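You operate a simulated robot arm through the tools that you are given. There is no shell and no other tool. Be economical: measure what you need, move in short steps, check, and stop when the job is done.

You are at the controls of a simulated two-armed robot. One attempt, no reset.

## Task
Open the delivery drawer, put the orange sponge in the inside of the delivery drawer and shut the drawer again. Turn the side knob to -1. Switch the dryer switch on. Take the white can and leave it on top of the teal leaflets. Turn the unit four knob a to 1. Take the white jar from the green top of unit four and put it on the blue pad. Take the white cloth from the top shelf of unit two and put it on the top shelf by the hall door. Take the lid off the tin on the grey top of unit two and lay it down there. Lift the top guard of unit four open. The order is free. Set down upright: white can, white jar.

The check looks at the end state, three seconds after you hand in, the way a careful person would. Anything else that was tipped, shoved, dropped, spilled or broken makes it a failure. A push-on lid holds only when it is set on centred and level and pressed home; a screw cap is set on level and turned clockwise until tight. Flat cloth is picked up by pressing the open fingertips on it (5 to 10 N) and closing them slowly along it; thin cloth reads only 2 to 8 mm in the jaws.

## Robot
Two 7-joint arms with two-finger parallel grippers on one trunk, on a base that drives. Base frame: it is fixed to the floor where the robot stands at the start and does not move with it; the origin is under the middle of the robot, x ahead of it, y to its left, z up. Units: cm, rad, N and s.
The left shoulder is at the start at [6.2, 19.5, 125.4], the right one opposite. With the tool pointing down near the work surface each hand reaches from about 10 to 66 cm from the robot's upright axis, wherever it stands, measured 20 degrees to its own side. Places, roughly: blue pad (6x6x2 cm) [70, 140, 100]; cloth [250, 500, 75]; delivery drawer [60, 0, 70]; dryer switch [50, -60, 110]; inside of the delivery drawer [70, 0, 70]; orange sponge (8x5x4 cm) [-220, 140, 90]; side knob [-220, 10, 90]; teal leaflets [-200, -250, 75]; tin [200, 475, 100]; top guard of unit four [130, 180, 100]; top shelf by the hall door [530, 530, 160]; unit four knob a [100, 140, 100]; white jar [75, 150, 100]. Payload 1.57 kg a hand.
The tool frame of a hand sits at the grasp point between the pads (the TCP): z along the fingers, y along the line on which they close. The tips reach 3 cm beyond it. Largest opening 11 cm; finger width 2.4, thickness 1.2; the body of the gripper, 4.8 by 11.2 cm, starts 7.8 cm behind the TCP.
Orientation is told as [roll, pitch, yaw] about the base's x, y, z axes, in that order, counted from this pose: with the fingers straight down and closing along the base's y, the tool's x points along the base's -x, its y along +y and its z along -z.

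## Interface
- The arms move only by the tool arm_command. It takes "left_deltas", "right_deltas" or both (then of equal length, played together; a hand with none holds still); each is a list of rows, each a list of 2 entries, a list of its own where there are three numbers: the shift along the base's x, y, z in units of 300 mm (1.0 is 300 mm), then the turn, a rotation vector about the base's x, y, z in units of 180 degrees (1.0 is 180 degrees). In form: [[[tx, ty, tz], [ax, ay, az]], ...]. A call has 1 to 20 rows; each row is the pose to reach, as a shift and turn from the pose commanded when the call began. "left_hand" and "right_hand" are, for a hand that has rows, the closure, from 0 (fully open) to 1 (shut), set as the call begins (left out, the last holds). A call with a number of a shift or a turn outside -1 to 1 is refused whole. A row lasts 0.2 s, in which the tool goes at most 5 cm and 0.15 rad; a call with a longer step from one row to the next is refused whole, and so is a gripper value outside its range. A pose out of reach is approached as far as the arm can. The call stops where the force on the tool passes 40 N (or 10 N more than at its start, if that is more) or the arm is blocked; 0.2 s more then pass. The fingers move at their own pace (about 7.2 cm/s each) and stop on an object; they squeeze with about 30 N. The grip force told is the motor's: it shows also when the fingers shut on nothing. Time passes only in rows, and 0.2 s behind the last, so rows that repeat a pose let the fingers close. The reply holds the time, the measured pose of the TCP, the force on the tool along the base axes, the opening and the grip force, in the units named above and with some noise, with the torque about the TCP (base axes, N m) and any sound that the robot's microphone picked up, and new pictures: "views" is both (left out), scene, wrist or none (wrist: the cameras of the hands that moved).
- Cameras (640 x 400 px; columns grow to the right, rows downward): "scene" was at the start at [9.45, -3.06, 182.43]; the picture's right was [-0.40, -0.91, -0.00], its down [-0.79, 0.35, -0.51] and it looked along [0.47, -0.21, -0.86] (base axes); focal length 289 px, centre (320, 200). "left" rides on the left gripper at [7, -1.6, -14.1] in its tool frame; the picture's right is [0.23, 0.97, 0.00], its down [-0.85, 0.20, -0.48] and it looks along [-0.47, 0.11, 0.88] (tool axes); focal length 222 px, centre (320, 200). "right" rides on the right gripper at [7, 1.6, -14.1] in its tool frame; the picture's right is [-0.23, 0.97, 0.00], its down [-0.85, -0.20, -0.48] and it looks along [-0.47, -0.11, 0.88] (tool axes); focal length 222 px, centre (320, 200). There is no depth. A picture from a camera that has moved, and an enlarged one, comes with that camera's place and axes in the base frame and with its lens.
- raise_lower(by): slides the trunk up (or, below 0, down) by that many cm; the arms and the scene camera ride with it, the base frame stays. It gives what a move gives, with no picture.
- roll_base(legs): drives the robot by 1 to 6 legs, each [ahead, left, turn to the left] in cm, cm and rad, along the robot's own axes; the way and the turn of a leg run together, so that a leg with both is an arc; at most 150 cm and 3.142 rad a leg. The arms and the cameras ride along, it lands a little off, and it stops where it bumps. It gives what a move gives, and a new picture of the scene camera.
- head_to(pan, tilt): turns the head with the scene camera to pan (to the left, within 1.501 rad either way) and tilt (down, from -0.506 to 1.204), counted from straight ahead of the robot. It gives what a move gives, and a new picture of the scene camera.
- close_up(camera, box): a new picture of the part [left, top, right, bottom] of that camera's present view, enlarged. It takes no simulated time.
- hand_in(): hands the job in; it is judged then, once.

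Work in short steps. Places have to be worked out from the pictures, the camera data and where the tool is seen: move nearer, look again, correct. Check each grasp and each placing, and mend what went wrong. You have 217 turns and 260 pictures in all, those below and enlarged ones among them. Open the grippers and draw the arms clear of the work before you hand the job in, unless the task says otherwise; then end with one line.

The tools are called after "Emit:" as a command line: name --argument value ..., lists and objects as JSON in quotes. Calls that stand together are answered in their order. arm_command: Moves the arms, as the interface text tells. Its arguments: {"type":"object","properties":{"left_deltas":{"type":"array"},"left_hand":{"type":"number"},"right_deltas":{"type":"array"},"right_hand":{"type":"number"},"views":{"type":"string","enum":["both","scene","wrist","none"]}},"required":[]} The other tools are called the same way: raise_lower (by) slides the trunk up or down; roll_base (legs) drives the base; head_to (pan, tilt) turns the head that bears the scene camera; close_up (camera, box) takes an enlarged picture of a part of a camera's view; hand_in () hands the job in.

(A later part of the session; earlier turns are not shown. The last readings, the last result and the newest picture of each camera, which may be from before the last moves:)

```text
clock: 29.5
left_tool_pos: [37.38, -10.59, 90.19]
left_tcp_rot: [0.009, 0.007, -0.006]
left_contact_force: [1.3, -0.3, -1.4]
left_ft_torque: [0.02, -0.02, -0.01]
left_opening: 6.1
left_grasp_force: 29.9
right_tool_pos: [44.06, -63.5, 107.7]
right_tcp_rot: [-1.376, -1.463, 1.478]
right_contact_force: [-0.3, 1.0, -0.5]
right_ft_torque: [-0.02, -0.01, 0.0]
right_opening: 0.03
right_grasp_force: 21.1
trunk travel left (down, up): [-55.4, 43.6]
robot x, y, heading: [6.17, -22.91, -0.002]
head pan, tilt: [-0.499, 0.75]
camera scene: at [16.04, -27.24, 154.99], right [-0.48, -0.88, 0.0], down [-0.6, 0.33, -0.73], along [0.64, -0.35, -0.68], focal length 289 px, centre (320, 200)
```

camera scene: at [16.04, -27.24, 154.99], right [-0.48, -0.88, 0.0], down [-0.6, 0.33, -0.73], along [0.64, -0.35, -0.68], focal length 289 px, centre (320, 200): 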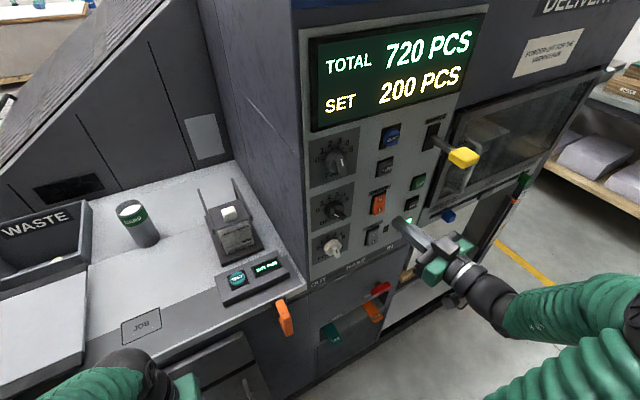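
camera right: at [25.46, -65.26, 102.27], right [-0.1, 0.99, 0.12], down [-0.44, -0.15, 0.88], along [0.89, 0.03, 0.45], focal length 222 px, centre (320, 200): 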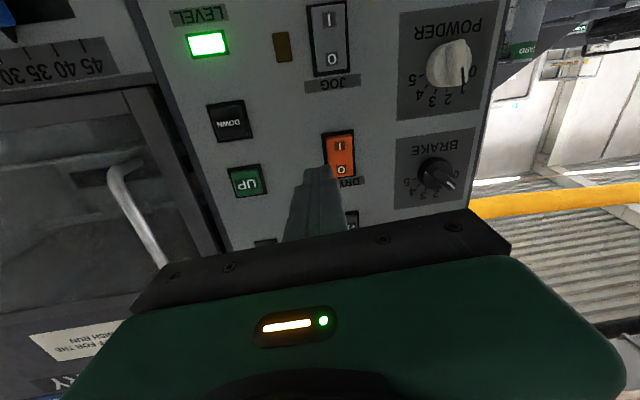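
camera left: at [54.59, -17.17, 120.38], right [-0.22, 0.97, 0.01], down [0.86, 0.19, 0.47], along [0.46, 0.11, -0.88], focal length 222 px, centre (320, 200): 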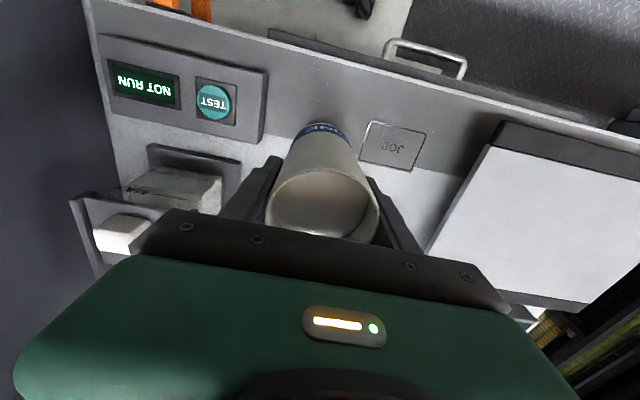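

I roll 2.3 cm left and pull the can hand in a bit, then press with the arm.

Emit:
arm_command --left_deltas '[[[-0.1, 0, 0.1], [0, 0, 0]], [[-0.2, 0, 0.2], [0, 0, 0]]]' --views "none"

Emit:
roll_base --legs '[[0, 2.3, 0]]'

Emit:
close_up --camera "right" --box '[180, 80, 460, 255]'

```text
clock: 30.1
left_tool_pos: [31.18, -10.65, 96.45]
left_tcp_rot: [0.01, 0.007, -0.008]
left_contact_force: [-0.2, -0.3, -0.8]
left_ft_torque: [0.04, -0.01, -0.02]
left_opening: 6.16
left_grasp_force: 30.5
right_tool_pos: [44.02, -63.38, 107.85]
right_tcp_rot: [-1.38, -1.462, 1.483]
right_contact_force: [-0.8, -0.1, -0.3]
right_ft_torque: [0.05, 0.01, 0.03]
right_opening: 0.0
right_grasp_force: 22.0
trunk travel left (down, up): [-55.4, 43.6]
robot x, y, heading: [5.81, -22.99, -0.003]
head pan, tilt: [-0.499, 0.75]
```

```text
clock: 30.9
left_tool_pos: [31.45, -9.12, 96.36]
left_tcp_rot: [0.014, 0.009, -0.007]
left_contact_force: [0.0, -1.4, -1.5]
left_ft_torque: [0.0, 0.05, -0.02]
left_opening: 6.1
left_grasp_force: 30.0
right_tool_pos: [44.33, -62.09, 107.42]
right_tcp_rot: [-1.36, -1.471, 1.462]
right_contact_force: [0.3, -0.8, -0.3]
right_ft_torque: [0.03, 0.0, 0.05]
right_opening: 0.0
right_grasp_force: 21.2
trunk travel left (down, up): [-55.4, 43.6]
robot x, y, heading: [6.26, -21.16, 0.004]
head pan, tilt: [-0.499, 0.75]
camera scene: at [16.28, -25.73, 154.94], right [-0.48, -0.88, 0.0], down [-0.6, 0.33, -0.73], along [0.64, -0.35, -0.68], focal length 289 px, centre (320, 200)
```

scene: 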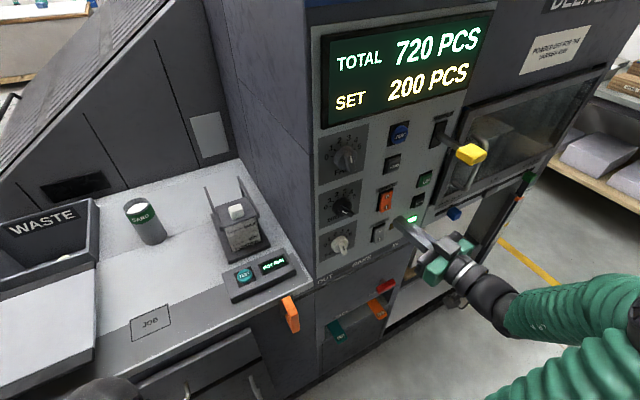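

```text
2.29 times, centred on (320, 168) of right
camera zoom: at [30.01, -62.44, 100.7], right [-0.1, 0.99, 0.13], down [-0.45, -0.16, 0.88], along [0.89, 0.03, 0.46], focal length 508 px, centre (320, 274)
```

zoom: 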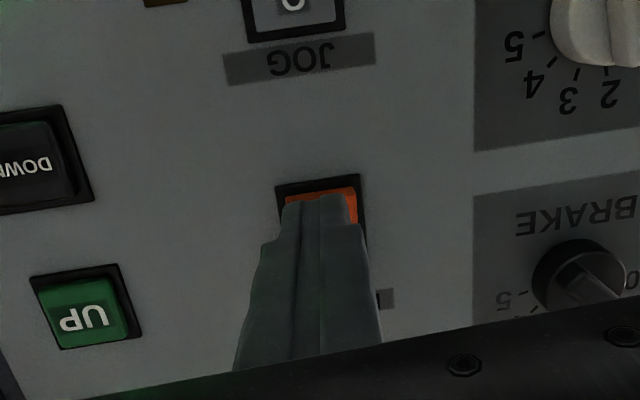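

Tip now lines up with the very bottom of the rocker. I press ahead slowly.

Emit:
arm_command --right_deltas '[[[0.03, 0, -0.005], [0, 0, 0]], [[0.06, 0, -0.01], [0, 0, 0]], [[0.075, 0, -0.01], [0, 0, 0]]]' --views "none"

```text
clock: 31.7
left_tool_pos: [31.5, -9.22, 96.47]
left_tcp_rot: [0.014, 0.008, -0.009]
left_contact_force: [0.7, -0.9, -0.7]
left_ft_torque: [0.04, -0.04, 0.03]
left_opening: 6.12
left_grasp_force: 30.4
right_tool_pos: [46.54, -62.15, 107.12]
right_tcp_rot: [-1.365, -1.47, 1.466]
right_contact_force: [0.2, -0.5, -0.3]
right_ft_torque: [0.05, -0.01, -0.02]
right_opening: 0.0
right_grasp_force: 20.9
trunk travel left (down, up): [-55.4, 43.6]
robot x, y, heading: [5.79, -20.89, -0.001]
head pan, tilt: [-0.499, 0.75]
```

No contact yet; a bit further.

Emit:
arm_command --right_deltas '[[[0.015, 0, 0], [0, 0, 0]], [[0.03, 0, 0], [0, 0, 0]]]' --views "none"

```text
clock: 32.3
left_tool_pos: [31.48, -8.55, 96.3]
left_tcp_rot: [0.007, 0.01, -0.006]
left_contact_force: [0.2, -1.0, -2.0]
left_ft_torque: [0.02, 0.02, -0.03]
left_opening: 6.14
left_grasp_force: 30.5
right_tool_pos: [47.46, -61.29, 107.49]
right_tcp_rot: [-1.371, -1.465, 1.471]
right_contact_force: [-1.2, 1.2, 0.0]
right_ft_torque: [-0.02, 0.01, 0.05]
right_opening: 0.01
right_grasp_force: 21.0
trunk travel left (down, up): [-55.4, 43.6]
robot x, y, heading: [5.86, -21.05, -0.002]
head pan, tilt: [-0.499, 0.75]
```

Emit:
arm_command --right_deltas '[[[0.02, 0, 0], [0, 0, 0]], [[0.04, 0, 0], [0, 0, 0]]]' --views "wrist"

```text
clock: 33.0
left_tool_pos: [30.91, -8.67, 96.45]
left_tcp_rot: [0.009, 0.002, -0.008]
left_contact_force: [0.6, 0.0, -1.3]
left_ft_torque: [0.0, 0.0, -0.01]
left_opening: 6.1
left_grasp_force: 29.2
right_tool_pos: [47.73, -61.73, 107.24]
right_tcp_rot: [-1.335, -1.468, 1.426]
right_contact_force: [-23.5, -0.1, -1.8]
right_ft_torque: [0.0, -0.2, -0.2]
right_opening: 0.0
right_grasp_force: 21.6
trunk travel left (down, up): [-55.4, 43.6]
robot x, y, heading: [6.16, -20.73, -0.002]
head pan, tilt: [-0.499, 0.75]
heard: click
stopped in row 2 (right hand): the force on the tool passed its limit at 43 N (the readings are from after the stop); the commanded pose is now the measured one
camera right: at [33.4, -61.99, 100.6], right [-0.09, 0.99, 0.13], down [-0.45, -0.15, 0.88], along [0.89, 0.02, 0.45], focal length 222 px, centre (320, 200)
```

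right: 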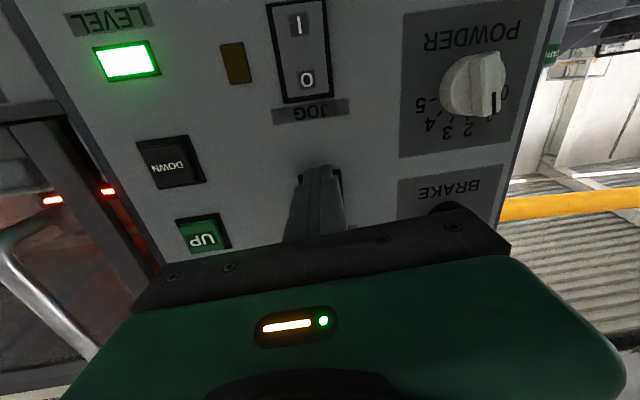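

One click and the dryer's red lamps glow: on. I back away straight and verify.

Emit:
roll_base --legs '[[-20, 0, 0]]'

Emit:
close_up --camera "scene" --box '[320, 110, 440, 185]'

```text
clock: 34.6
left_tool_pos: [11.44, -8.63, 96.16]
left_tcp_rot: [0.011, 0.007, -0.01]
left_contact_force: [-0.5, 0.0, -1.0]
left_ft_torque: [-0.01, 0.03, -0.01]
left_opening: 6.13
left_grasp_force: 30.2
right_tool_pos: [28.43, -61.51, 106.91]
right_tcp_rot: [-1.296, -1.465, 1.392]
right_contact_force: [0.1, 0.1, 0.5]
right_ft_torque: [-0.03, 0.03, 0.01]
right_opening: 0.01
right_grasp_force: 20.8
trunk travel left (down, up): [-55.4, 43.6]
robot x, y, heading: [-14.54, -20.63, -0.006]
head pan, tilt: [-0.499, 0.75]
camera scene: at [-3.73, -24.97, 154.96], right [-0.48, -0.88, 0.0], down [-0.6, 0.33, -0.73], along [0.64, -0.35, -0.68], focal length 289 px, centre (320, 200)
```

scene: 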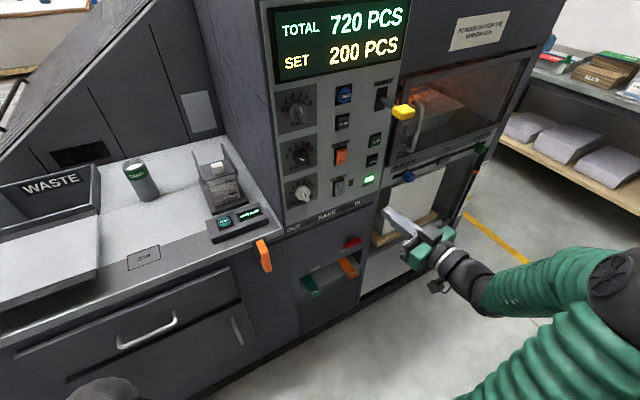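

```text
5.33 times, centred on (380, 148) of scene
camera zoom: at [-3.73, -24.97, 154.96], right [-0.48, -0.88, 0.0], down [-0.6, 0.33, -0.73], along [0.64, -0.35, -0.68], focal length 1542 px, centre (0, 480)
```

zoom: 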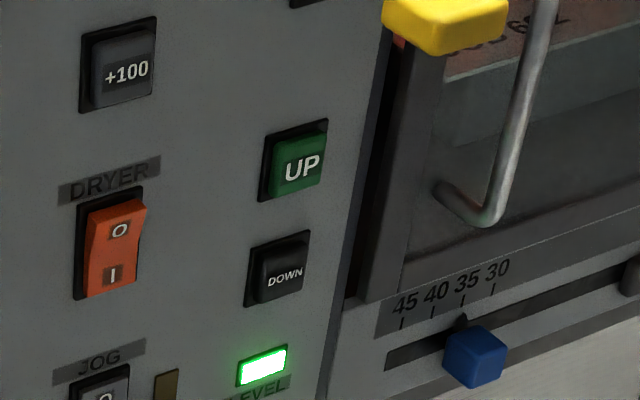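

Dryer is on. I turn the right hand back to pointing down while backing off.

Emit:
arm_command --right_deltas '[[[-0.02, -0.01, 0.03], [0, 0.045, 0]], [[-0.04, -0.02, 0.06], [0, 0.09, 0]], [[-0.06, -0.03, 0.09], [0, 0.135, 0]], [[-0.08, -0.04, 0.12], [0, 0.18, 0]], [[-0.1, -0.05, 0.15], [0, 0.225, 0]], [[-0.12, -0.06, 0.18], [0, 0.27, 0]], [[-0.14, -0.07, 0.21], [0, 0.315, 0]], [[-0.16, -0.08, 0.24], [0, 0.36, 0]], [[-0.17, -0.09, 0.24], [0, 0.405, 0]], [[-0.18, -0.1, 0.24], [0, 0.45, 0]], [[-0.19, -0.1, 0.24], [0, 0.49, 0]]]' --right_hand 0 --views "none"

Emit:
roll_base --legs '[[-30, 0, 0], [0, 0, 1.57]]'

Emit:
head_to --pan 1.2 --tilt 0.5

```text
clock: 37.0
left_tool_pos: [11.48, -8.58, 96.27]
left_tcp_rot: [0.013, 0.008, -0.01]
left_contact_force: [-0.4, 0.1, -0.8]
left_ft_torque: [-0.01, 0.0, 0.0]
left_opening: 6.11
left_grasp_force: 29.7
right_tool_pos: [22.71, -64.58, 114.16]
right_tcp_rot: [0.097, -0.011, 0.102]
right_contact_force: [0.1, 0.7, 1.0]
right_ft_torque: [0.0, 0.0, 0.01]
right_opening: 10.99
right_grasp_force: 0.1
trunk travel left (down, up): [-55.4, 43.6]
robot x, y, heading: [-14.2, -20.83, -0.002]
head pan, tilt: [-0.499, 0.75]
```

```text
clock: 42.9
left_tool_pos: [-56.2, 4.84, 96.33]
left_tcp_rot: [0.011, 0.009, 1.567]
left_contact_force: [0.3, -0.2, -1.1]
left_ft_torque: [0.04, -0.01, 0.0]
left_opening: 6.14
left_grasp_force: 30.2
right_tool_pos: [-0.33, 16.19, 114.27]
right_tcp_rot: [0.097, -0.013, 1.677]
right_contact_force: [0.8, 0.8, 0.2]
right_ft_torque: [-0.01, 0.01, 0.03]
right_opening: 10.99
right_grasp_force: 0.0
trunk travel left (down, up): [-55.4, 43.6]
robot x, y, heading: [-43.96, -20.93, 1.573]
head pan, tilt: [-0.499, 0.75]
camera scene: at [-40.04, -10.35, 154.97], right [0.88, -0.48, 0.0], down [-0.33, -0.6, -0.73], along [0.35, 0.64, -0.68], focal length 289 px, centre (320, 200)
```

scene: 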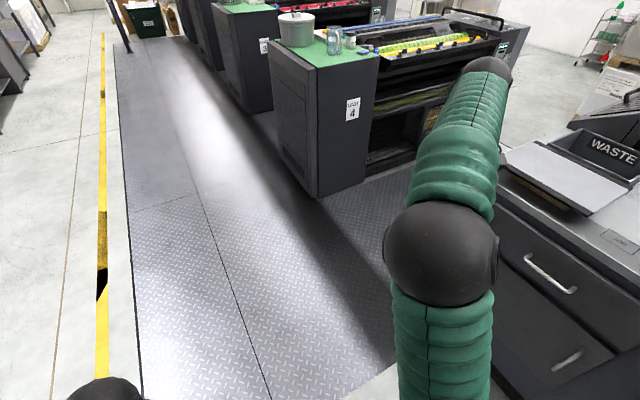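

```text
clock: 44.6
left_tool_pos: [-56.28, 4.91, 96.38]
left_tcp_rot: [0.011, 0.01, 1.566]
left_contact_force: [0.3, -0.6, -1.3]
left_ft_torque: [0.0, -0.03, 0.03]
left_opening: 6.14
left_grasp_force: 29.9
right_tool_pos: [-0.29, 16.3, 114.26]
right_tcp_rot: [0.099, -0.014, 1.676]
right_contact_force: [-0.4, 1.4, 0.1]
right_ft_torque: [-0.05, 0.03, 0.0]
right_opening: 10.99
right_grasp_force: 0.0
trunk travel left (down, up): [-55.4, 43.6]
robot x, y, heading: [-44.1, -20.83, 1.572]
head pan, tilt: [1.201, 0.499]
camera scene: at [-52.5, -14.33, 157.17], right [0.36, 0.93, 0.0], down [0.45, -0.17, -0.88], along [-0.82, 0.32, -0.48], focal length 289 px, centre (320, 200)
```

scene: 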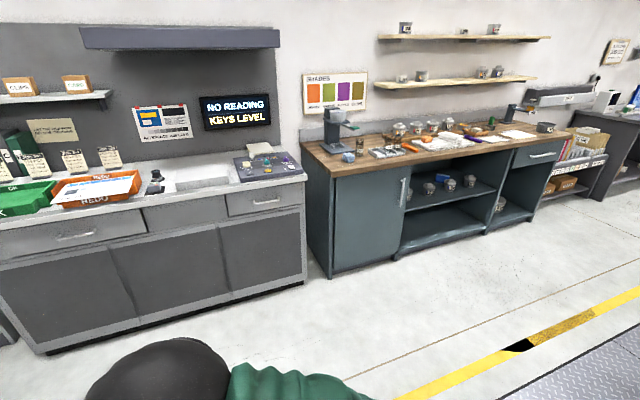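

The back wall has a grey desk with a console (side knob) and a wood bench (sponge). I zoom in.

Emit:
close_up --camera "scene" --box '[140, 120, 300, 220]'

Emit:
close_up --camera "scene" --box '[400, 90, 592, 210]'

Emit:
roll_base --legs '[[0, 0, 1.57]]'

Emit:
head_to --pan 0.9 --tilt 0.4

```text
4.00 times, centred on (220, 170) of scene
camera zoom: at [-52.5, -14.33, 157.17], right [0.36, 0.93, 0.0], down [0.45, -0.17, -0.88], along [-0.82, 0.32, -0.48], focal length 1157 px, centre (720, 320)
```

zoom: 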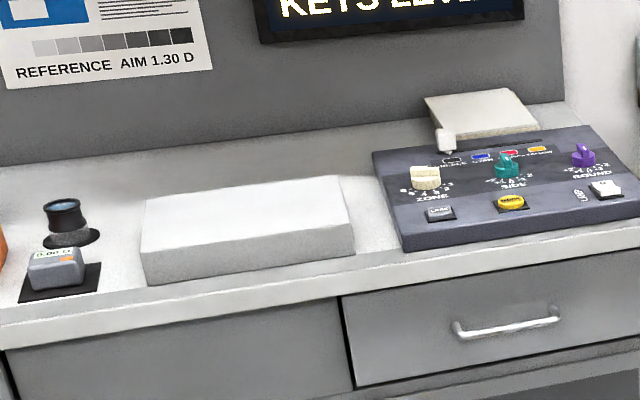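

```text
3.33 times, centred on (496, 150) of scene
camera zoom: at [-52.5, -14.33, 157.17], right [0.36, 0.93, 0.0], down [0.45, -0.17, -0.88], along [-0.82, 0.32, -0.48], focal length 964 px, centre (-267, 367)
```

zoom: 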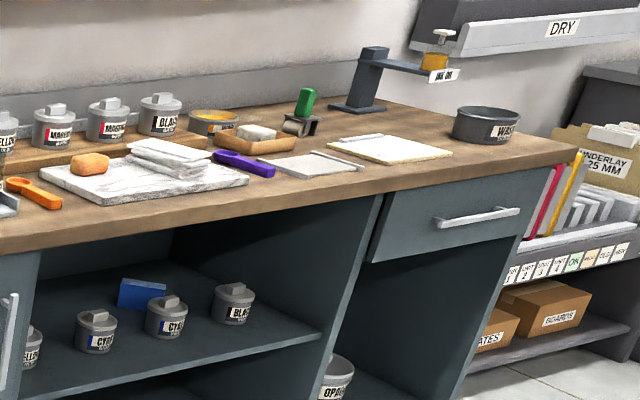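

```text
clock: 48.9
left_tool_pos: [-69.87, -32.7, 96.44]
left_tcp_rot: [0.012, 0.008, 3.127]
left_contact_force: [-0.3, 0.5, -2.3]
left_ft_torque: [0.0, 0.0, 0.03]
left_opening: 6.16
left_grasp_force: 30.0
right_tool_pos: [-80.86, 23.35, 114.29]
right_tcp_rot: [0.096, -0.015, -3.045]
right_contact_force: [0.7, -0.1, -0.8]
right_ft_torque: [0.0, -0.02, 0.0]
right_opening: 10.99
right_grasp_force: 0.2
trunk travel left (down, up): [-55.4, 43.6]
robot x, y, heading: [-43.71, -20.87, 3.138]
head pan, tilt: [1.201, 0.499]
camera scene: at [-50.67, -29.12, 157.18], right [-0.93, 0.37, 0.0], down [0.18, 0.44, -0.88], along [-0.32, -0.82, -0.48], focal length 289 px, centre (320, 200)
```

scene: 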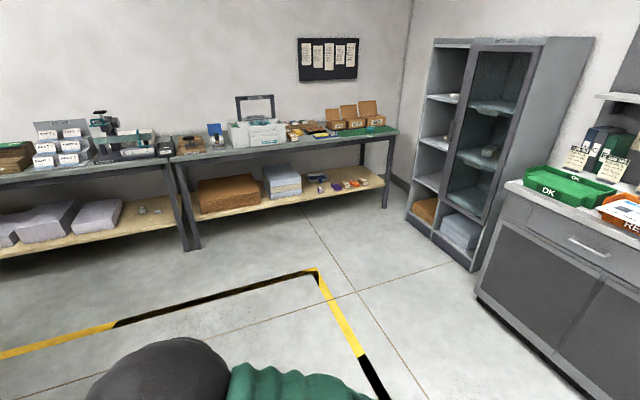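

```text
clock: 49.6
left_tool_pos: [-69.81, -32.6, 96.43]
left_tcp_rot: [0.01, 0.009, 3.127]
left_contact_force: [-0.9, 0.1, -1.8]
left_ft_torque: [0.02, -0.02, -0.02]
left_opening: 6.1
left_grasp_force: 29.8
right_tool_pos: [-80.77, 23.21, 114.13]
right_tcp_rot: [0.097, -0.015, -3.043]
right_contact_force: [0.5, 0.4, -0.9]
right_ft_torque: [0.01, -0.05, -0.01]
right_opening: 10.96
right_grasp_force: 0.1
trunk travel left (down, up): [-55.4, 43.6]
robot x, y, heading: [-44.05, -20.51, 3.14]
head pan, tilt: [0.901, 0.4]
camera scene: at [-53.12, -27.9, 158.08], right [-0.78, 0.63, 0.0], down [0.24, 0.3, -0.92], along [-0.58, -0.72, -0.39], focal length 289 px, centre (320, 200)
```

scene: 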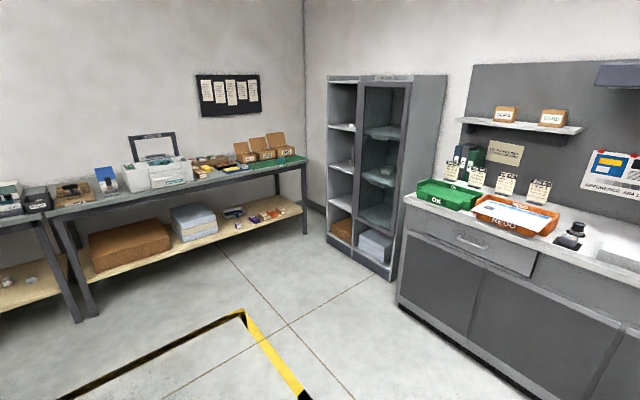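

I enlarge the far table end near (-200,-250).

Emit:
close_up --camera "scene" --box '[180, 120, 340, 220]'

```text
4.00 times, centred on (260, 170) of scene
camera zoom: at [-53.12, -27.9, 158.08], right [-0.78, 0.63, 0.0], down [0.24, 0.3, -0.92], along [-0.58, -0.72, -0.39], focal length 1157 px, centre (560, 320)
```

zoom: 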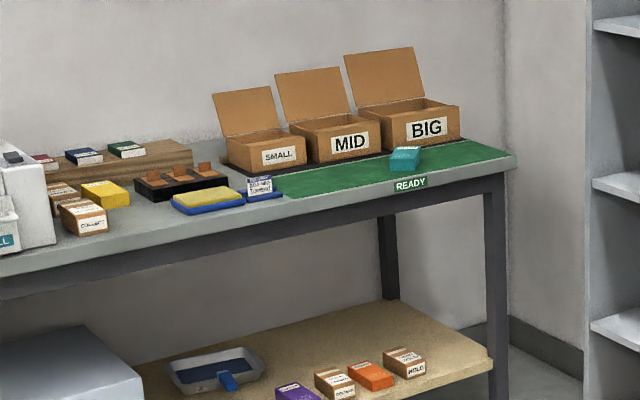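

The teal pack lies on the READY mat. I drive there: turn to face -y and go to about (-160,-150).

Emit:
roll_base --legs '[[0, 0, 1.571], [120, -80, 0], [10, -30, 0]]'

Emit:
head_to --pan -0.2 --tilt 0.6

```text
clock: 62.4
left_tool_pos: [-141.67, -177.08, 96.14]
left_tcp_rot: [0.008, 0.008, -1.579]
left_contact_force: [0.2, 0.8, -1.3]
left_ft_torque: [0.0, 0.05, -0.02]
left_opening: 6.13
left_grasp_force: 30.2
right_tool_pos: [-197.65, -188.41, 114.46]
right_tcp_rot: [0.091, -0.01, -1.466]
right_contact_force: [-1.2, -1.0, 0.1]
right_ft_torque: [0.0, 0.04, 0.03]
right_opening: 11.0
right_grasp_force: 0.0
trunk travel left (down, up): [-55.4, 43.6]
robot x, y, heading: [-154.38, -151.21, -1.571]
head pan, tilt: [0.901, 0.4]
camera scene: at [-146.47, -160.38, 158.04], right [-0.62, -0.78, 0.0], down [-0.31, 0.24, -0.92], along [0.72, -0.57, -0.39], focal length 289 px, centre (320, 200)
```

scene: 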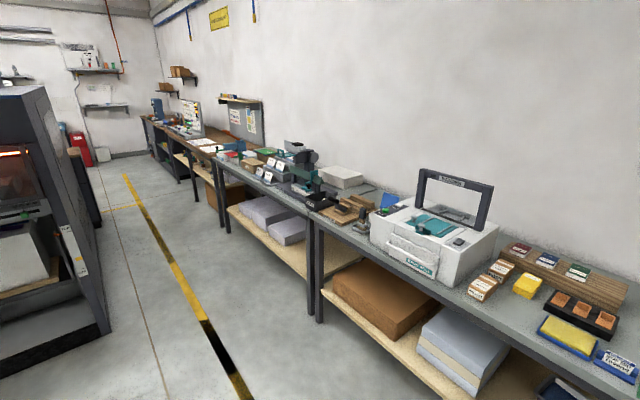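

```text
clock: 63.7
left_tool_pos: [-142.11, -176.94, 96.33]
left_tcp_rot: [0.01, 0.009, -1.576]
left_contact_force: [-0.6, -0.7, -1.5]
left_ft_torque: [0.01, 0.01, -0.01]
left_opening: 6.12
left_grasp_force: 30.2
right_tool_pos: [-197.99, -188.28, 114.32]
right_tcp_rot: [0.094, -0.012, -1.466]
right_contact_force: [-0.2, 0.2, -0.3]
right_ft_torque: [0.0, 0.0, -0.03]
right_opening: 11.02
right_grasp_force: 0.1
trunk travel left (down, up): [-55.4, 43.6]
robot x, y, heading: [-154.23, -151.47, -1.567]
head pan, tilt: [-0.201, 0.6]
camera scene: at [-156.19, -163.3, 156.25], right [-0.98, 0.2, 0.0], down [0.11, 0.55, -0.82], along [-0.16, -0.81, -0.57], focal length 289 px, centre (320, 200)
```

scene: 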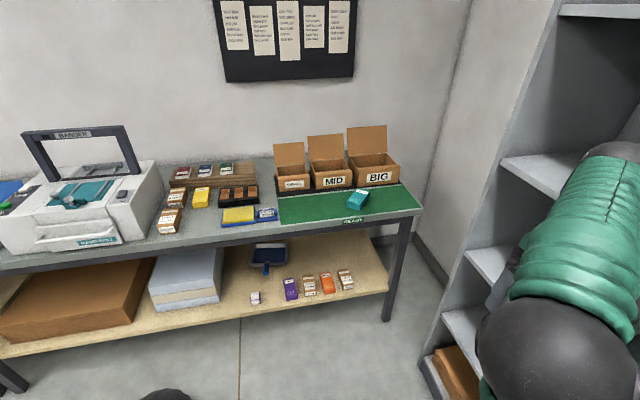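

Teal pack estimated at (-190.5,-257,88). I tuck the right hand in, raise the trunk, and drive to about (-160,-206), turned right 0.6.

Emit:
arm_command --right_deltas '[[[0.15, 0, 0.02], [0, 0, 0]], [[0.3, 0, 0.05], [0, 0, 0]], [[0.45, 0, 0.08], [0, 0, 0]], [[0.6, 0, 0.1], [0, 0, 0]]]' --views "none"

Emit:
raise_lower --by 14

Emit:
roll_base --legs '[[50, -6, 0], [0, 0, -0.6]]'

Emit:
head_to --pan 0 --tilt 0.9

```text
clock: 64.7
left_tool_pos: [-142.12, -176.92, 96.17]
left_tcp_rot: [0.01, 0.01, -1.579]
left_contact_force: [-0.1, -0.2, -0.9]
left_ft_torque: [0.02, 0.0, -0.06]
left_opening: 6.14
left_grasp_force: 29.9
right_tool_pos: [-180.0, -188.23, 117.33]
right_tcp_rot: [0.095, -0.013, -1.467]
right_contact_force: [-0.9, 0.9, 0.1]
right_ft_torque: [-0.03, 0.02, 0.0]
right_opening: 11.0
right_grasp_force: 0.1
trunk travel left (down, up): [-55.4, 43.6]
robot x, y, heading: [-154.52, -151.56, -1.574]
head pan, tilt: [-0.201, 0.6]
```

```text
clock: 66.4
left_tool_pos: [-142.3, -177.02, 110.15]
left_tcp_rot: [0.01, 0.009, -1.578]
left_contact_force: [-0.6, 0.4, -2.2]
left_ft_torque: [0.01, 0.02, 0.01]
left_opening: 6.14
left_grasp_force: 29.7
right_tool_pos: [-180.19, -188.39, 131.22]
right_tcp_rot: [0.096, -0.013, -1.466]
right_contact_force: [0.0, 0.3, -0.3]
right_ft_torque: [-0.04, -0.01, 0.01]
right_opening: 11.02
right_grasp_force: 0.0
trunk travel left (down, up): [-69.4, 29.6]
robot x, y, heading: [-154.84, -151.75, -1.575]
head pan, tilt: [-0.201, 0.6]
```

```text
clock: 71.0
left_tool_pos: [-164.91, -229.08, 110.3]
left_tcp_rot: [0.01, 0.008, -2.179]
left_contact_force: [-0.3, 0.4, -2.0]
left_ft_torque: [0.01, 0.0, -0.01]
left_opening: 6.16
left_grasp_force: 29.8
right_tool_pos: [-202.56, -216.96, 131.17]
right_tcp_rot: [0.094, -0.012, -2.067]
right_contact_force: [0.4, -0.6, -0.1]
right_ft_torque: [0.0, 0.01, 0.01]
right_opening: 11.0
right_grasp_force: 0.0
trunk travel left (down, up): [-69.4, 29.6]
robot x, y, heading: [-160.67, -200.79, -2.169]
head pan, tilt: [-0.201, 0.6]
camera scene: at [-168.65, -209.85, 170.26], right [-0.7, 0.72, 0.0], down [0.41, 0.39, -0.82], along [-0.59, -0.57, -0.57], focal length 289 px, centre (320, 200)
```

scene: 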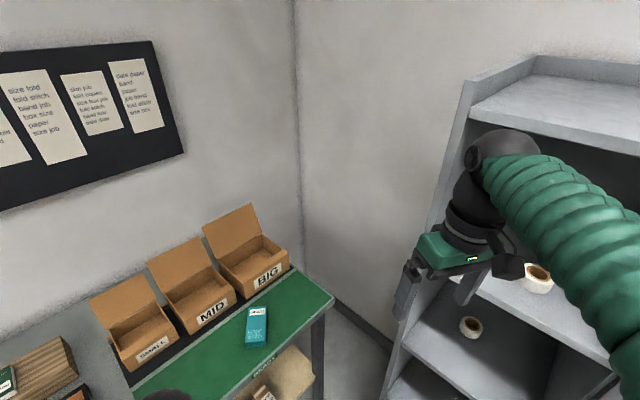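

```text
clock: 71.8
left_tool_pos: [-164.91, -228.96, 110.32]
left_tcp_rot: [0.011, 0.008, -2.179]
left_contact_force: [0.5, -0.2, -2.0]
left_ft_torque: [0.0, -0.02, 0.02]
left_opening: 6.12
left_grasp_force: 29.6
right_tool_pos: [-202.65, -216.95, 131.26]
right_tcp_rot: [0.095, -0.013, -2.067]
right_contact_force: [0.0, 0.0, -0.4]
right_ft_torque: [-0.01, -0.01, 0.06]
right_opening: 11.01
right_grasp_force: 0.1
trunk travel left (down, up): [-69.4, 29.6]
robot x, y, heading: [-160.66, -201.05, -2.167]
head pan, tilt: [0.0, 0.901]
camera scene: at [-166.64, -209.85, 167.79], right [-0.82, 0.57, 0.0], down [0.44, 0.65, -0.62], along [-0.35, -0.51, -0.78], focal length 289 px, centre (320, 200)
```

scene: 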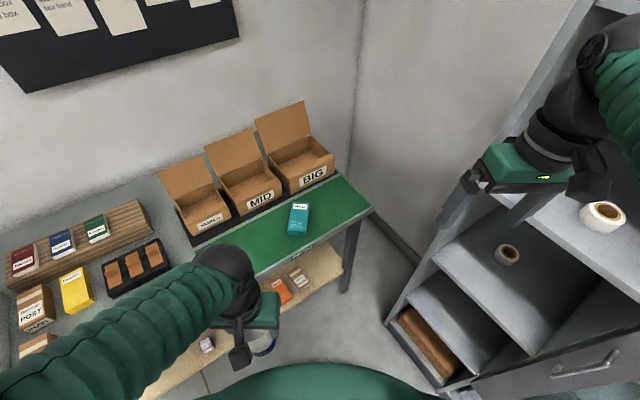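

Refined: pack top at about (-194,-262,85.5). I roll 9 cm ahead and move the can near it, then look with the wrist camera.

Emit:
roll_base --legs '[[9, 0, 0]]'

Emit:
arm_command --left_deltas '[[[-0.1, -0.1, 0], [0, 0, 0]], [[-0.2, -0.2, 0], [0, 0, 0]], [[-0.3, -0.3, 0], [0, 0, 0]], [[-0.4, -0.4, 0], [0, 0, 0]], [[-0.5, -0.5, 0], [0, 0, 0]], [[-0.6, -0.6, 0], [0, 0, 0]]]' --views "both"

```text
clock: 72.9
left_tool_pos: [-169.52, -235.99, 110.45]
left_tcp_rot: [0.013, 0.002, -2.177]
left_contact_force: [0.0, 0.8, -1.0]
left_ft_torque: [-0.02, 0.03, 0.01]
left_opening: 6.13
left_grasp_force: 30.0
right_tool_pos: [-207.43, -223.73, 131.33]
right_tcp_rot: [0.096, -0.019, -2.066]
right_contact_force: [-0.2, 0.7, 0.5]
right_ft_torque: [-0.02, 0.04, 0.03]
right_opening: 11.0
right_grasp_force: 0.1
trunk travel left (down, up): [-69.4, 29.6]
robot x, y, heading: [-165.73, -208.48, -2.173]
head pan, tilt: [0.0, 0.901]
camera scene: at [-171.17, -216.49, 167.84], right [-0.82, 0.57, 0.0], down [0.44, 0.64, -0.62], along [-0.35, -0.52, -0.78], focal length 289 px, centre (320, 200)
```

scene: 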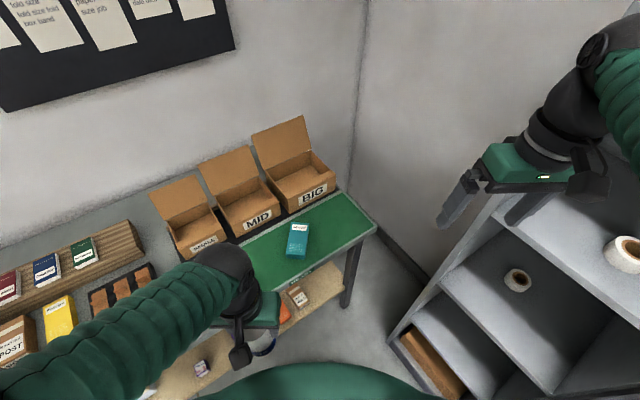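

```text
clock: 74.3
left_tool_pos: [-188.3, -254.52, 110.05]
left_tcp_rot: [0.013, 0.011, -2.178]
left_contact_force: [-0.1, -1.1, -1.8]
left_ft_torque: [0.03, 0.0, -0.01]
left_opening: 6.13
left_grasp_force: 30.0
right_tool_pos: [-208.11, -224.41, 131.14]
right_tcp_rot: [0.097, -0.009, -2.067]
right_contact_force: [0.1, -0.4, 0.0]
right_ft_torque: [0.01, 0.01, 0.01]
right_opening: 11.01
right_grasp_force: 0.1
trunk travel left (down, up): [-69.4, 29.6]
robot x, y, heading: [-165.6, -208.49, -2.174]
head pan, tilt: [0.0, 0.901]
camera scene: at [-172.1, -217.58, 167.74], right [-0.82, 0.57, 0.0], down [0.45, 0.65, -0.62], along [-0.35, -0.51, -0.79], focal length 289 px, centre (320, 200)
camera left: at [-185.94, -247.98, 124.24], right [0.93, -0.37, 0.01], down [-0.33, -0.82, 0.47], along [-0.16, -0.44, -0.88], focal length 222 px, centre (320, 200)
```

scene: 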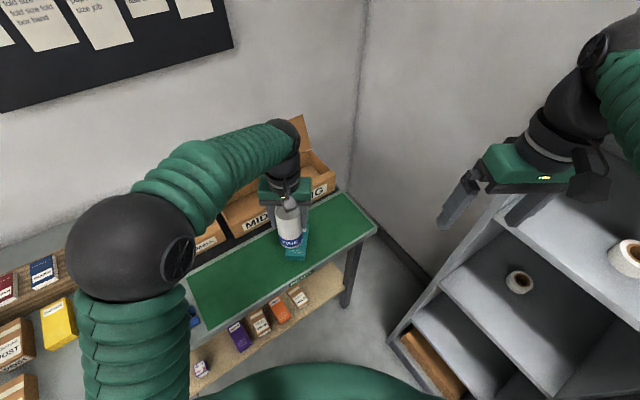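
left: 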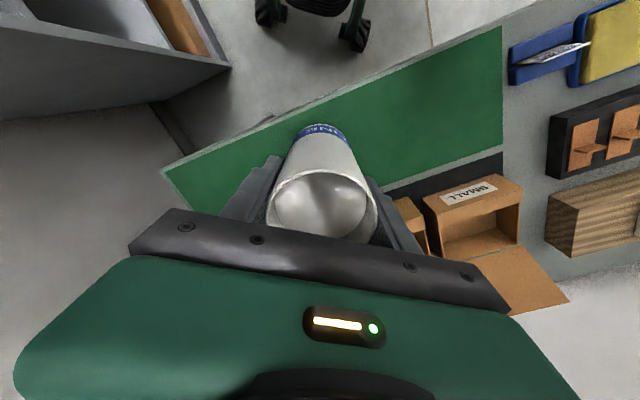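

Relative to the hand the pack is about (-6.8,-10). I move above it and lower to see can bottom next to the pack.

Emit:
arm_command --left_deltas '[[[-0.08, -0.12, 0], [0, 0, 0]], [[-0.16, -0.24, 0], [0, 0, 0]], [[-0.22, -0.32, -0.08], [0, 0, 0]], [[-0.22, -0.32, -0.2], [0, 0, 0]], [[-0.22, -0.32, -0.35], [0, 0, 0]], [[-0.22, -0.32, -0.45], [0, 0, 0]]]' --views "wrist"

Emit:
close_up --camera "scene" --box '[220, 180, 380, 280]'

```text
clock: 75.7
left_tool_pos: [-194.63, -263.98, 97.02]
left_tcp_rot: [0.011, 0.002, -2.178]
left_contact_force: [-0.8, -2.0, 8.6]
left_ft_torque: [-0.06, 0.3, 0.06]
left_opening: 6.11
left_grasp_force: 30.0
right_tool_pos: [-207.65, -224.08, 131.35]
right_tcp_rot: [0.095, -0.015, -2.067]
right_contact_force: [0.5, 0.2, -0.8]
right_ft_torque: [-0.02, 0.05, -0.02]
right_opening: 11.02
right_grasp_force: 0.0
trunk travel left (down, up): [-69.4, 29.6]
robot x, y, heading: [-165.42, -208.2, -2.168]
head pan, tilt: [0.0, 0.901]
camera left: at [-192.27, -257.29, 111.12], right [0.93, -0.37, 0.01], down [-0.33, -0.81, 0.48], along [-0.17, -0.45, -0.88], focal length 222 px, centre (320, 200)
```

left: 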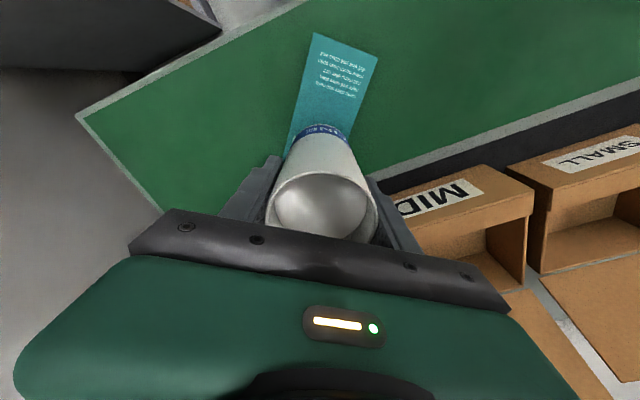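

```text
4.00 times, centred on (300, 230) of scene
camera zoom: at [-171.62, -217.08, 167.84], right [-0.82, 0.57, 0.0], down [0.44, 0.65, -0.62], along [-0.35, -0.51, -0.78], focal length 1157 px, centre (400, 80)
```

zoom: 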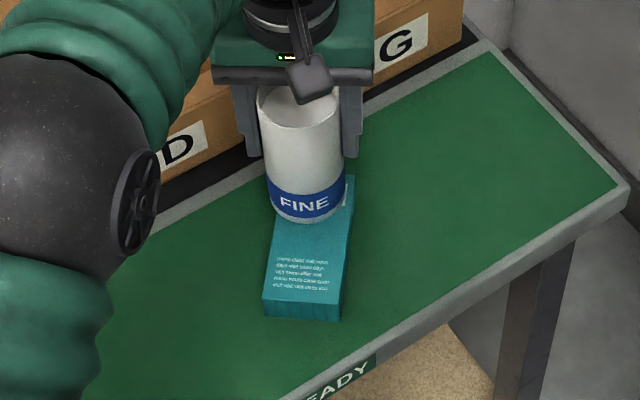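

The can already touches the pack's far end. I lift, shift it toward me ~3.4 cm to centre, and lower until contact.

Emit:
arm_command --left_deltas '[[[0, 0, 0.06], [0, 0, 0]], [[0.0, 0.0, 0.12], [0, 0, 0]], [[0.03, 0.05, 0.12], [0, 0, 0]], [[0.053, 0.1, 0.12], [0, 0, 0]], [[0.053, 0.1, 0.08], [0, 0, 0]], [[0.053, 0.1, 0.04], [0, 0, 0]], [[0.053, 0.1, 0.03], [0, 0, 0]]]' --views "wrist"

Emit:
close_up --camera "scene" --box '[220, 180, 380, 280]'

```text
clock: 77.3
left_tool_pos: [-192.93, -261.01, 97.57]
left_tcp_rot: [0.012, 0.009, -2.178]
left_contact_force: [-0.8, 0.1, -0.7]
left_ft_torque: [0.0, 0.02, -0.02]
left_opening: 6.12
left_grasp_force: 30.2
right_tool_pos: [-207.78, -224.34, 131.16]
right_tcp_rot: [0.097, -0.013, -2.067]
right_contact_force: [0.5, 0.2, -0.7]
right_ft_torque: [0.01, 0.01, -0.02]
right_opening: 10.99
right_grasp_force: 0.1
trunk travel left (down, up): [-69.4, 29.6]
robot x, y, heading: [-165.01, -208.45, -2.171]
head pan, tilt: [0.0, 0.901]
camera left: at [-190.68, -254.36, 111.75], right [0.93, -0.37, 0.01], down [-0.33, -0.82, 0.47], along [-0.16, -0.44, -0.88], focal length 222 px, centre (320, 200)
```

left: 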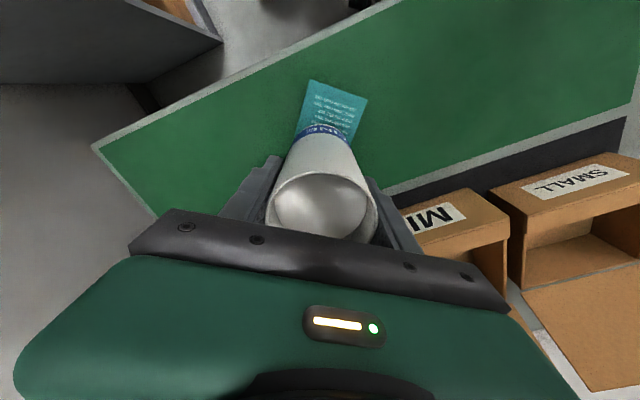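

```text
4.00 times, centred on (300, 230) of scene
camera zoom: at [-171.86, -217.36, 167.77], right [-0.82, 0.57, 0.0], down [0.44, 0.65, -0.62], along [-0.35, -0.51, -0.79], focal length 1157 px, centre (400, 80)
```

zoom: 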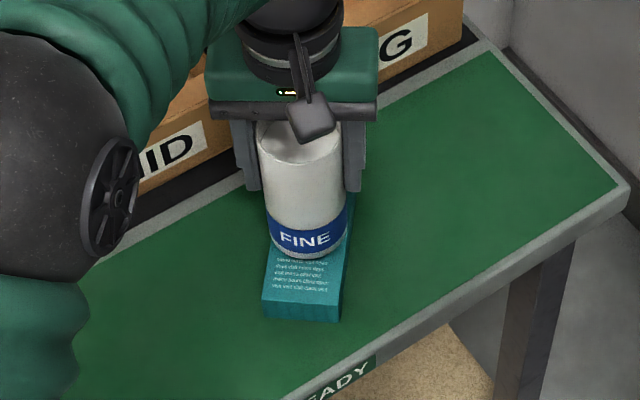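

Well centred; I lower 0.5 cm to contact.

Emit:
arm_command --left_deltas '[[[0, 0, -0.01], [0, 0, 0]], [[0, 0, -0.018], [0, 0, 0]]]' --views "none"

```text
clock: 77.9
left_tool_pos: [-193.0, -260.87, 97.08]
left_tcp_rot: [0.013, 0.008, -2.178]
left_contact_force: [-0.3, 0.1, -1.7]
left_ft_torque: [-0.01, 0.01, 0.0]
left_opening: 6.12
left_grasp_force: 30.8
right_tool_pos: [-207.76, -224.23, 131.16]
right_tcp_rot: [0.095, -0.011, -2.067]
right_contact_force: [-1.2, 0.6, -0.1]
right_ft_torque: [-0.01, -0.03, -0.04]
right_opening: 11.0
right_grasp_force: 0.0
trunk travel left (down, up): [-69.4, 29.6]
robot x, y, heading: [-165.19, -208.04, -2.173]
head pan, tilt: [0.0, 0.901]
```

Emit:
arm_command --left_deltas '[[[0, 0, -0.008], [0, 0, 0]], [[0, 0, -0.016], [0, 0, 0]]]' --views "none"

```text
clock: 78.5
left_tool_pos: [-192.88, -260.97, 97.04]
left_tcp_rot: [0.009, 0.002, -2.179]
left_contact_force: [1.4, -0.7, 21.2]
left_ft_torque: [0.44, 0.2, -0.04]
left_opening: 6.14
left_grasp_force: 30.2
right_tool_pos: [-207.58, -224.1, 131.35]
right_tcp_rot: [0.096, -0.014, -2.067]
right_contact_force: [0.5, 0.3, 1.0]
right_ft_torque: [0.01, -0.02, -0.01]
right_opening: 10.99
right_grasp_force: 0.0
trunk travel left (down, up): [-69.4, 29.6]
robot x, y, heading: [-165.62, -208.44, -2.171]
head pan, tilt: [0.0, 0.901]
```

Firm contact; I relieve the press a touch, open and rise straight up.

Emit:
arm_command --left_deltas '[[[0, 0, 0.012], [0, 0, 0]]]' --views "none"

Emit:
arm_command --left_deltas '[[[0, 0, 0], [0, 0, 0]], [[0, 0, 0], [0, 0, 0]], [[0, 0, 0.1], [0, 0, 0]], [[0, 0, 0.25], [0, 0, 0]], [[0, 0, 0.4], [0, 0, 0]]]' --left_hand 0.15 --views "scene"

```text
clock: 78.9
left_tool_pos: [-192.98, -260.97, 96.88]
left_tcp_rot: [0.012, 0.006, -2.178]
left_contact_force: [-1.5, -2.9, 11.7]
left_ft_torque: [-0.05, 0.43, 0.08]
left_opening: 6.11
left_grasp_force: 30.0
right_tool_pos: [-207.86, -224.26, 131.2]
right_tcp_rot: [0.096, -0.012, -2.065]
right_contact_force: [-1.4, -0.3, 0.5]
right_ft_torque: [-0.03, -0.01, -0.02]
right_opening: 10.98
right_grasp_force: 0.0
trunk travel left (down, up): [-69.4, 29.6]
robot x, y, heading: [-165.13, -207.97, -2.171]
head pan, tilt: [0.0, 0.901]
```

```text
clock: 80.1
left_tool_pos: [-193.0, -260.84, 109.1]
left_tcp_rot: [0.013, 0.009, -2.177]
left_contact_force: [0.0, -0.1, 0.4]
left_ft_torque: [-0.05, 0.01, 0.03]
left_opening: 9.34
left_grasp_force: 0.1
right_tool_pos: [-207.83, -224.16, 131.19]
right_tcp_rot: [0.097, -0.011, -2.067]
right_contact_force: [-0.2, -0.3, -0.2]
right_ft_torque: [-0.01, -0.01, 0.01]
right_opening: 11.01
right_grasp_force: 0.1
trunk travel left (down, up): [-69.4, 29.6]
robot x, y, heading: [-165.47, -208.31, -2.173]
head pan, tilt: [0.0, 0.901]
camera scene: at [-171.78, -217.24, 167.77], right [-0.82, 0.57, 0.0], down [0.44, 0.65, -0.62], along [-0.35, -0.51, -0.78], focal length 289 px, centre (320, 200)
```

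scene: 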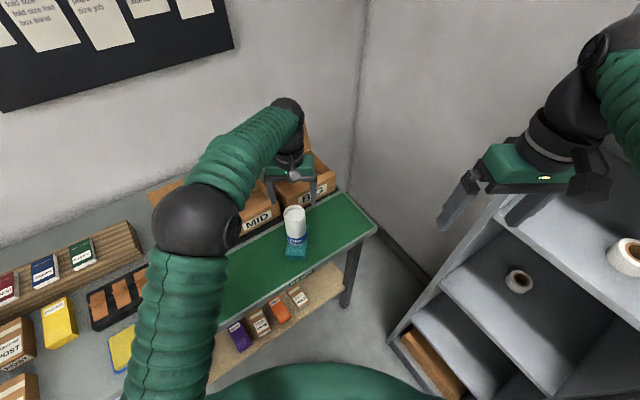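

The can stands on the pack. I withdraw, then drive to the grey desk at about (-140,10), facing -x.

Emit:
arm_command --left_deltas '[[[0, 0, 0.15], [0, 0, 0]], [[0.05, 0.08, 0.25], [0, 0, 0]], [[0.12, 0.18, 0.25], [0, 0, 0]], [[0.2, 0.3, 0.25], [0, 0, 0]], [[0.28, 0.42, 0.25], [0, 0, 0]], [[0.36, 0.54, 0.25], [0, 0, 0]], [[0.44, 0.66, 0.25], [0, 0, 0]], [[0.5, 0.75, 0.25], [0, 0, 0]]]' --left_hand 0 --views "none"

Emit:
roll_base --legs '[[-50, 0, 0], [0, 0, -0.97], [0, 150, 0]]'

```text
clock: 81.9
left_tool_pos: [-178.04, -238.27, 116.55]
left_tcp_rot: [0.011, 0.007, -2.179]
left_contact_force: [0.8, 0.3, -0.1]
left_ft_torque: [-0.03, 0.01, 0.0]
left_opening: 11.0
left_grasp_force: 0.0
right_tool_pos: [-207.69, -224.15, 131.34]
right_tcp_rot: [0.097, -0.015, -2.066]
right_contact_force: [0.6, -0.2, 0.7]
right_ft_torque: [-0.05, 0.02, 0.01]
right_opening: 10.98
right_grasp_force: 0.1
trunk travel left (down, up): [-69.4, 29.6]
robot x, y, heading: [-165.55, -208.13, -2.172]
head pan, tilt: [0.0, 0.901]
```

```text
clock: 90.8
left_tool_pos: [-168.54, -242.8, 116.46]
left_tcp_rot: [-0.021, 0.008, 3.143]
left_contact_force: [0.1, 0.7, 0.2]
left_ft_torque: [-0.1, -0.02, 0.02]
left_opening: 11.03
left_grasp_force: 0.0
right_tool_pos: [-173.78, -210.86, 132.03]
right_tcp_rot: [0.065, -0.009, -3.029]
right_contact_force: [0.3, 1.0, -0.9]
right_ft_torque: [-0.09, 0.01, 0.03]
right_opening: 11.01
right_grasp_force: 0.1
trunk travel left (down, up): [-69.4, 29.6]
robot x, y, heading: [-136.66, -232.85, -3.14]
head pan, tilt: [0.0, 0.901]
stopped in leg 3: the robot was blocked; the commanded pose is now the measured one
camera scene: at [-147.71, -231.33, 167.79], right [0.0, 1.0, -0.01], down [0.79, 0.0, -0.62], along [-0.62, -0.01, -0.79], focal length 289 px, centre (320, 200)
```

scene: 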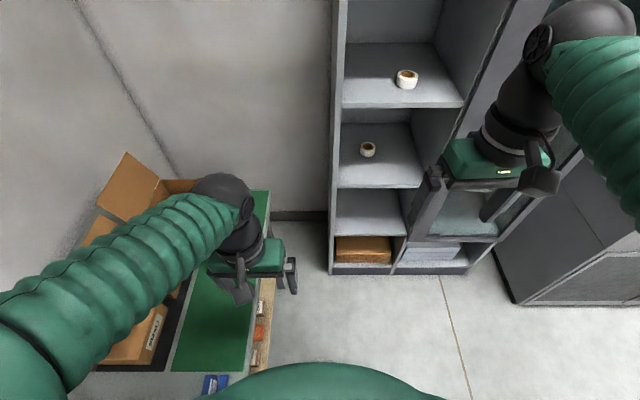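

I went the wrong way (left is -y) and bumped the table. I back off to the right at once and inspect.

Emit:
roll_base --legs '[[0, -65, 0]]'

Emit:
head_to --pan 0.9 --tilt 0.6

```text
clock: 94.5
left_tool_pos: [-168.57, -177.91, 116.5]
left_tcp_rot: [-0.019, 0.007, -3.143]
left_contact_force: [-0.3, -0.6, -0.9]
left_ft_torque: [0.0, 0.01, 0.01]
left_opening: 11.01
left_grasp_force: 0.1
right_tool_pos: [-173.78, -146.1, 132.13]
right_tcp_rot: [0.066, -0.011, -3.03]
right_contact_force: [-0.2, -0.5, 0.5]
right_ft_torque: [0.01, -0.02, 0.03]
right_opening: 11.01
right_grasp_force: 0.1
trunk travel left (down, up): [-69.4, 29.6]
robot x, y, heading: [-136.95, -167.67, -3.137]
head pan, tilt: [0.0, 0.901]
camera scene: at [-147.65, -168.32, 167.78], right [0.0, 1.0, 0.0], down [0.78, 0.01, -0.62], along [-0.62, 0.0, -0.78], focal length 289 px, centre (320, 200)
```

scene: 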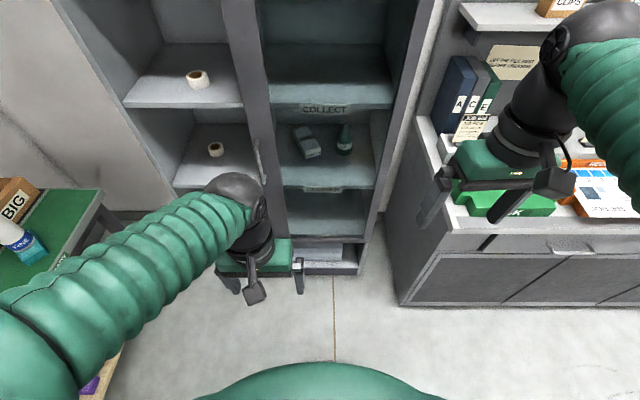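

```text
clock: 95.7
left_tool_pos: [-168.68, -177.56, 116.41]
left_tcp_rot: [-0.017, 0.006, -3.142]
left_contact_force: [-0.2, -0.4, 0.6]
left_ft_torque: [0.0, 0.02, -0.01]
left_opening: 11.0
left_grasp_force: 0.0
right_tool_pos: [-173.83, -145.5, 132.06]
right_tcp_rot: [0.069, -0.011, -3.028]
right_contact_force: [-0.5, -0.3, -0.4]
right_ft_torque: [-0.03, 0.03, 0.03]
right_opening: 11.01
right_grasp_force: 0.0
trunk travel left (down, up): [-69.4, 29.6]
robot x, y, heading: [-137.02, -167.68, -3.137]
head pan, tilt: [0.901, 0.6]
camera scene: at [-145.59, -174.57, 170.26], right [-0.79, 0.62, 0.0], down [0.35, 0.44, -0.82], along [-0.51, -0.65, -0.57], focal length 289 px, centre (320, 200)
```

scene: 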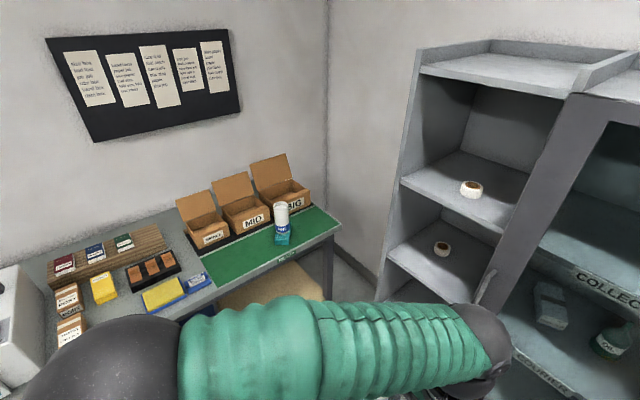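

Emit:
close_up --camera "scene" --box '[40, 180, 360, 320]'

Emit:
roll_base --legs '[[20, -150, 0], [0, -30, 0]]'

Emit:
head_to --pan 0 --tilt 0.7

```text
2.00 times, centred on (200, 250) of scene
camera zoom: at [-145.59, -174.57, 170.26], right [-0.79, 0.62, 0.0], down [0.35, 0.44, -0.82], along [-0.51, -0.65, -0.57], focal length 578 px, centre (560, 100)
```

zoom: 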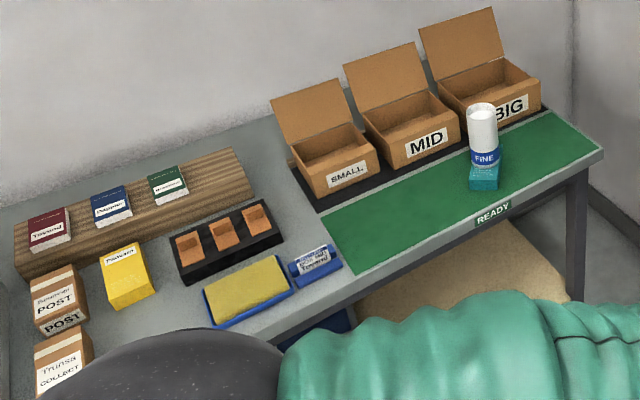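

```text
refused: leg 1 is longer than a leg can be; nothing moved
```

```text
clock: 96.9
left_tool_pos: [-168.55, -177.56, 116.48]
left_tcp_rot: [-0.015, 0.008, -3.141]
left_contact_force: [0.8, -0.3, -0.4]
left_ft_torque: [0.03, 0.03, 0.02]
left_opening: 11.0
left_grasp_force: 0.2
right_tool_pos: [-173.9, -145.46, 131.94]
right_tcp_rot: [0.068, -0.011, -3.031]
right_contact_force: [-0.1, -0.2, 1.6]
right_ft_torque: [0.01, 0.01, -0.02]
right_opening: 11.01
right_grasp_force: 0.0
trunk travel left (down, up): [-69.4, 29.6]
robot x, y, heading: [-136.88, -167.81, -3.138]
head pan, tilt: [0.0, 0.7]
camera scene: at [-148.62, -167.72, 169.4], right [0.0, 1.0, 0.0], down [0.64, 0.0, -0.76], along [-0.76, 0.0, -0.64], focal length 289 px, centre (320, 200)
```

scene: 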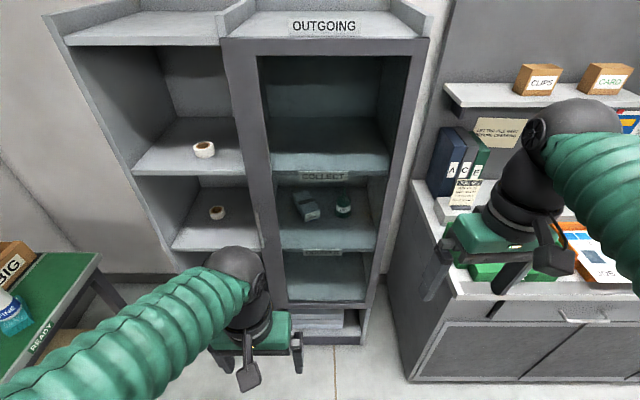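

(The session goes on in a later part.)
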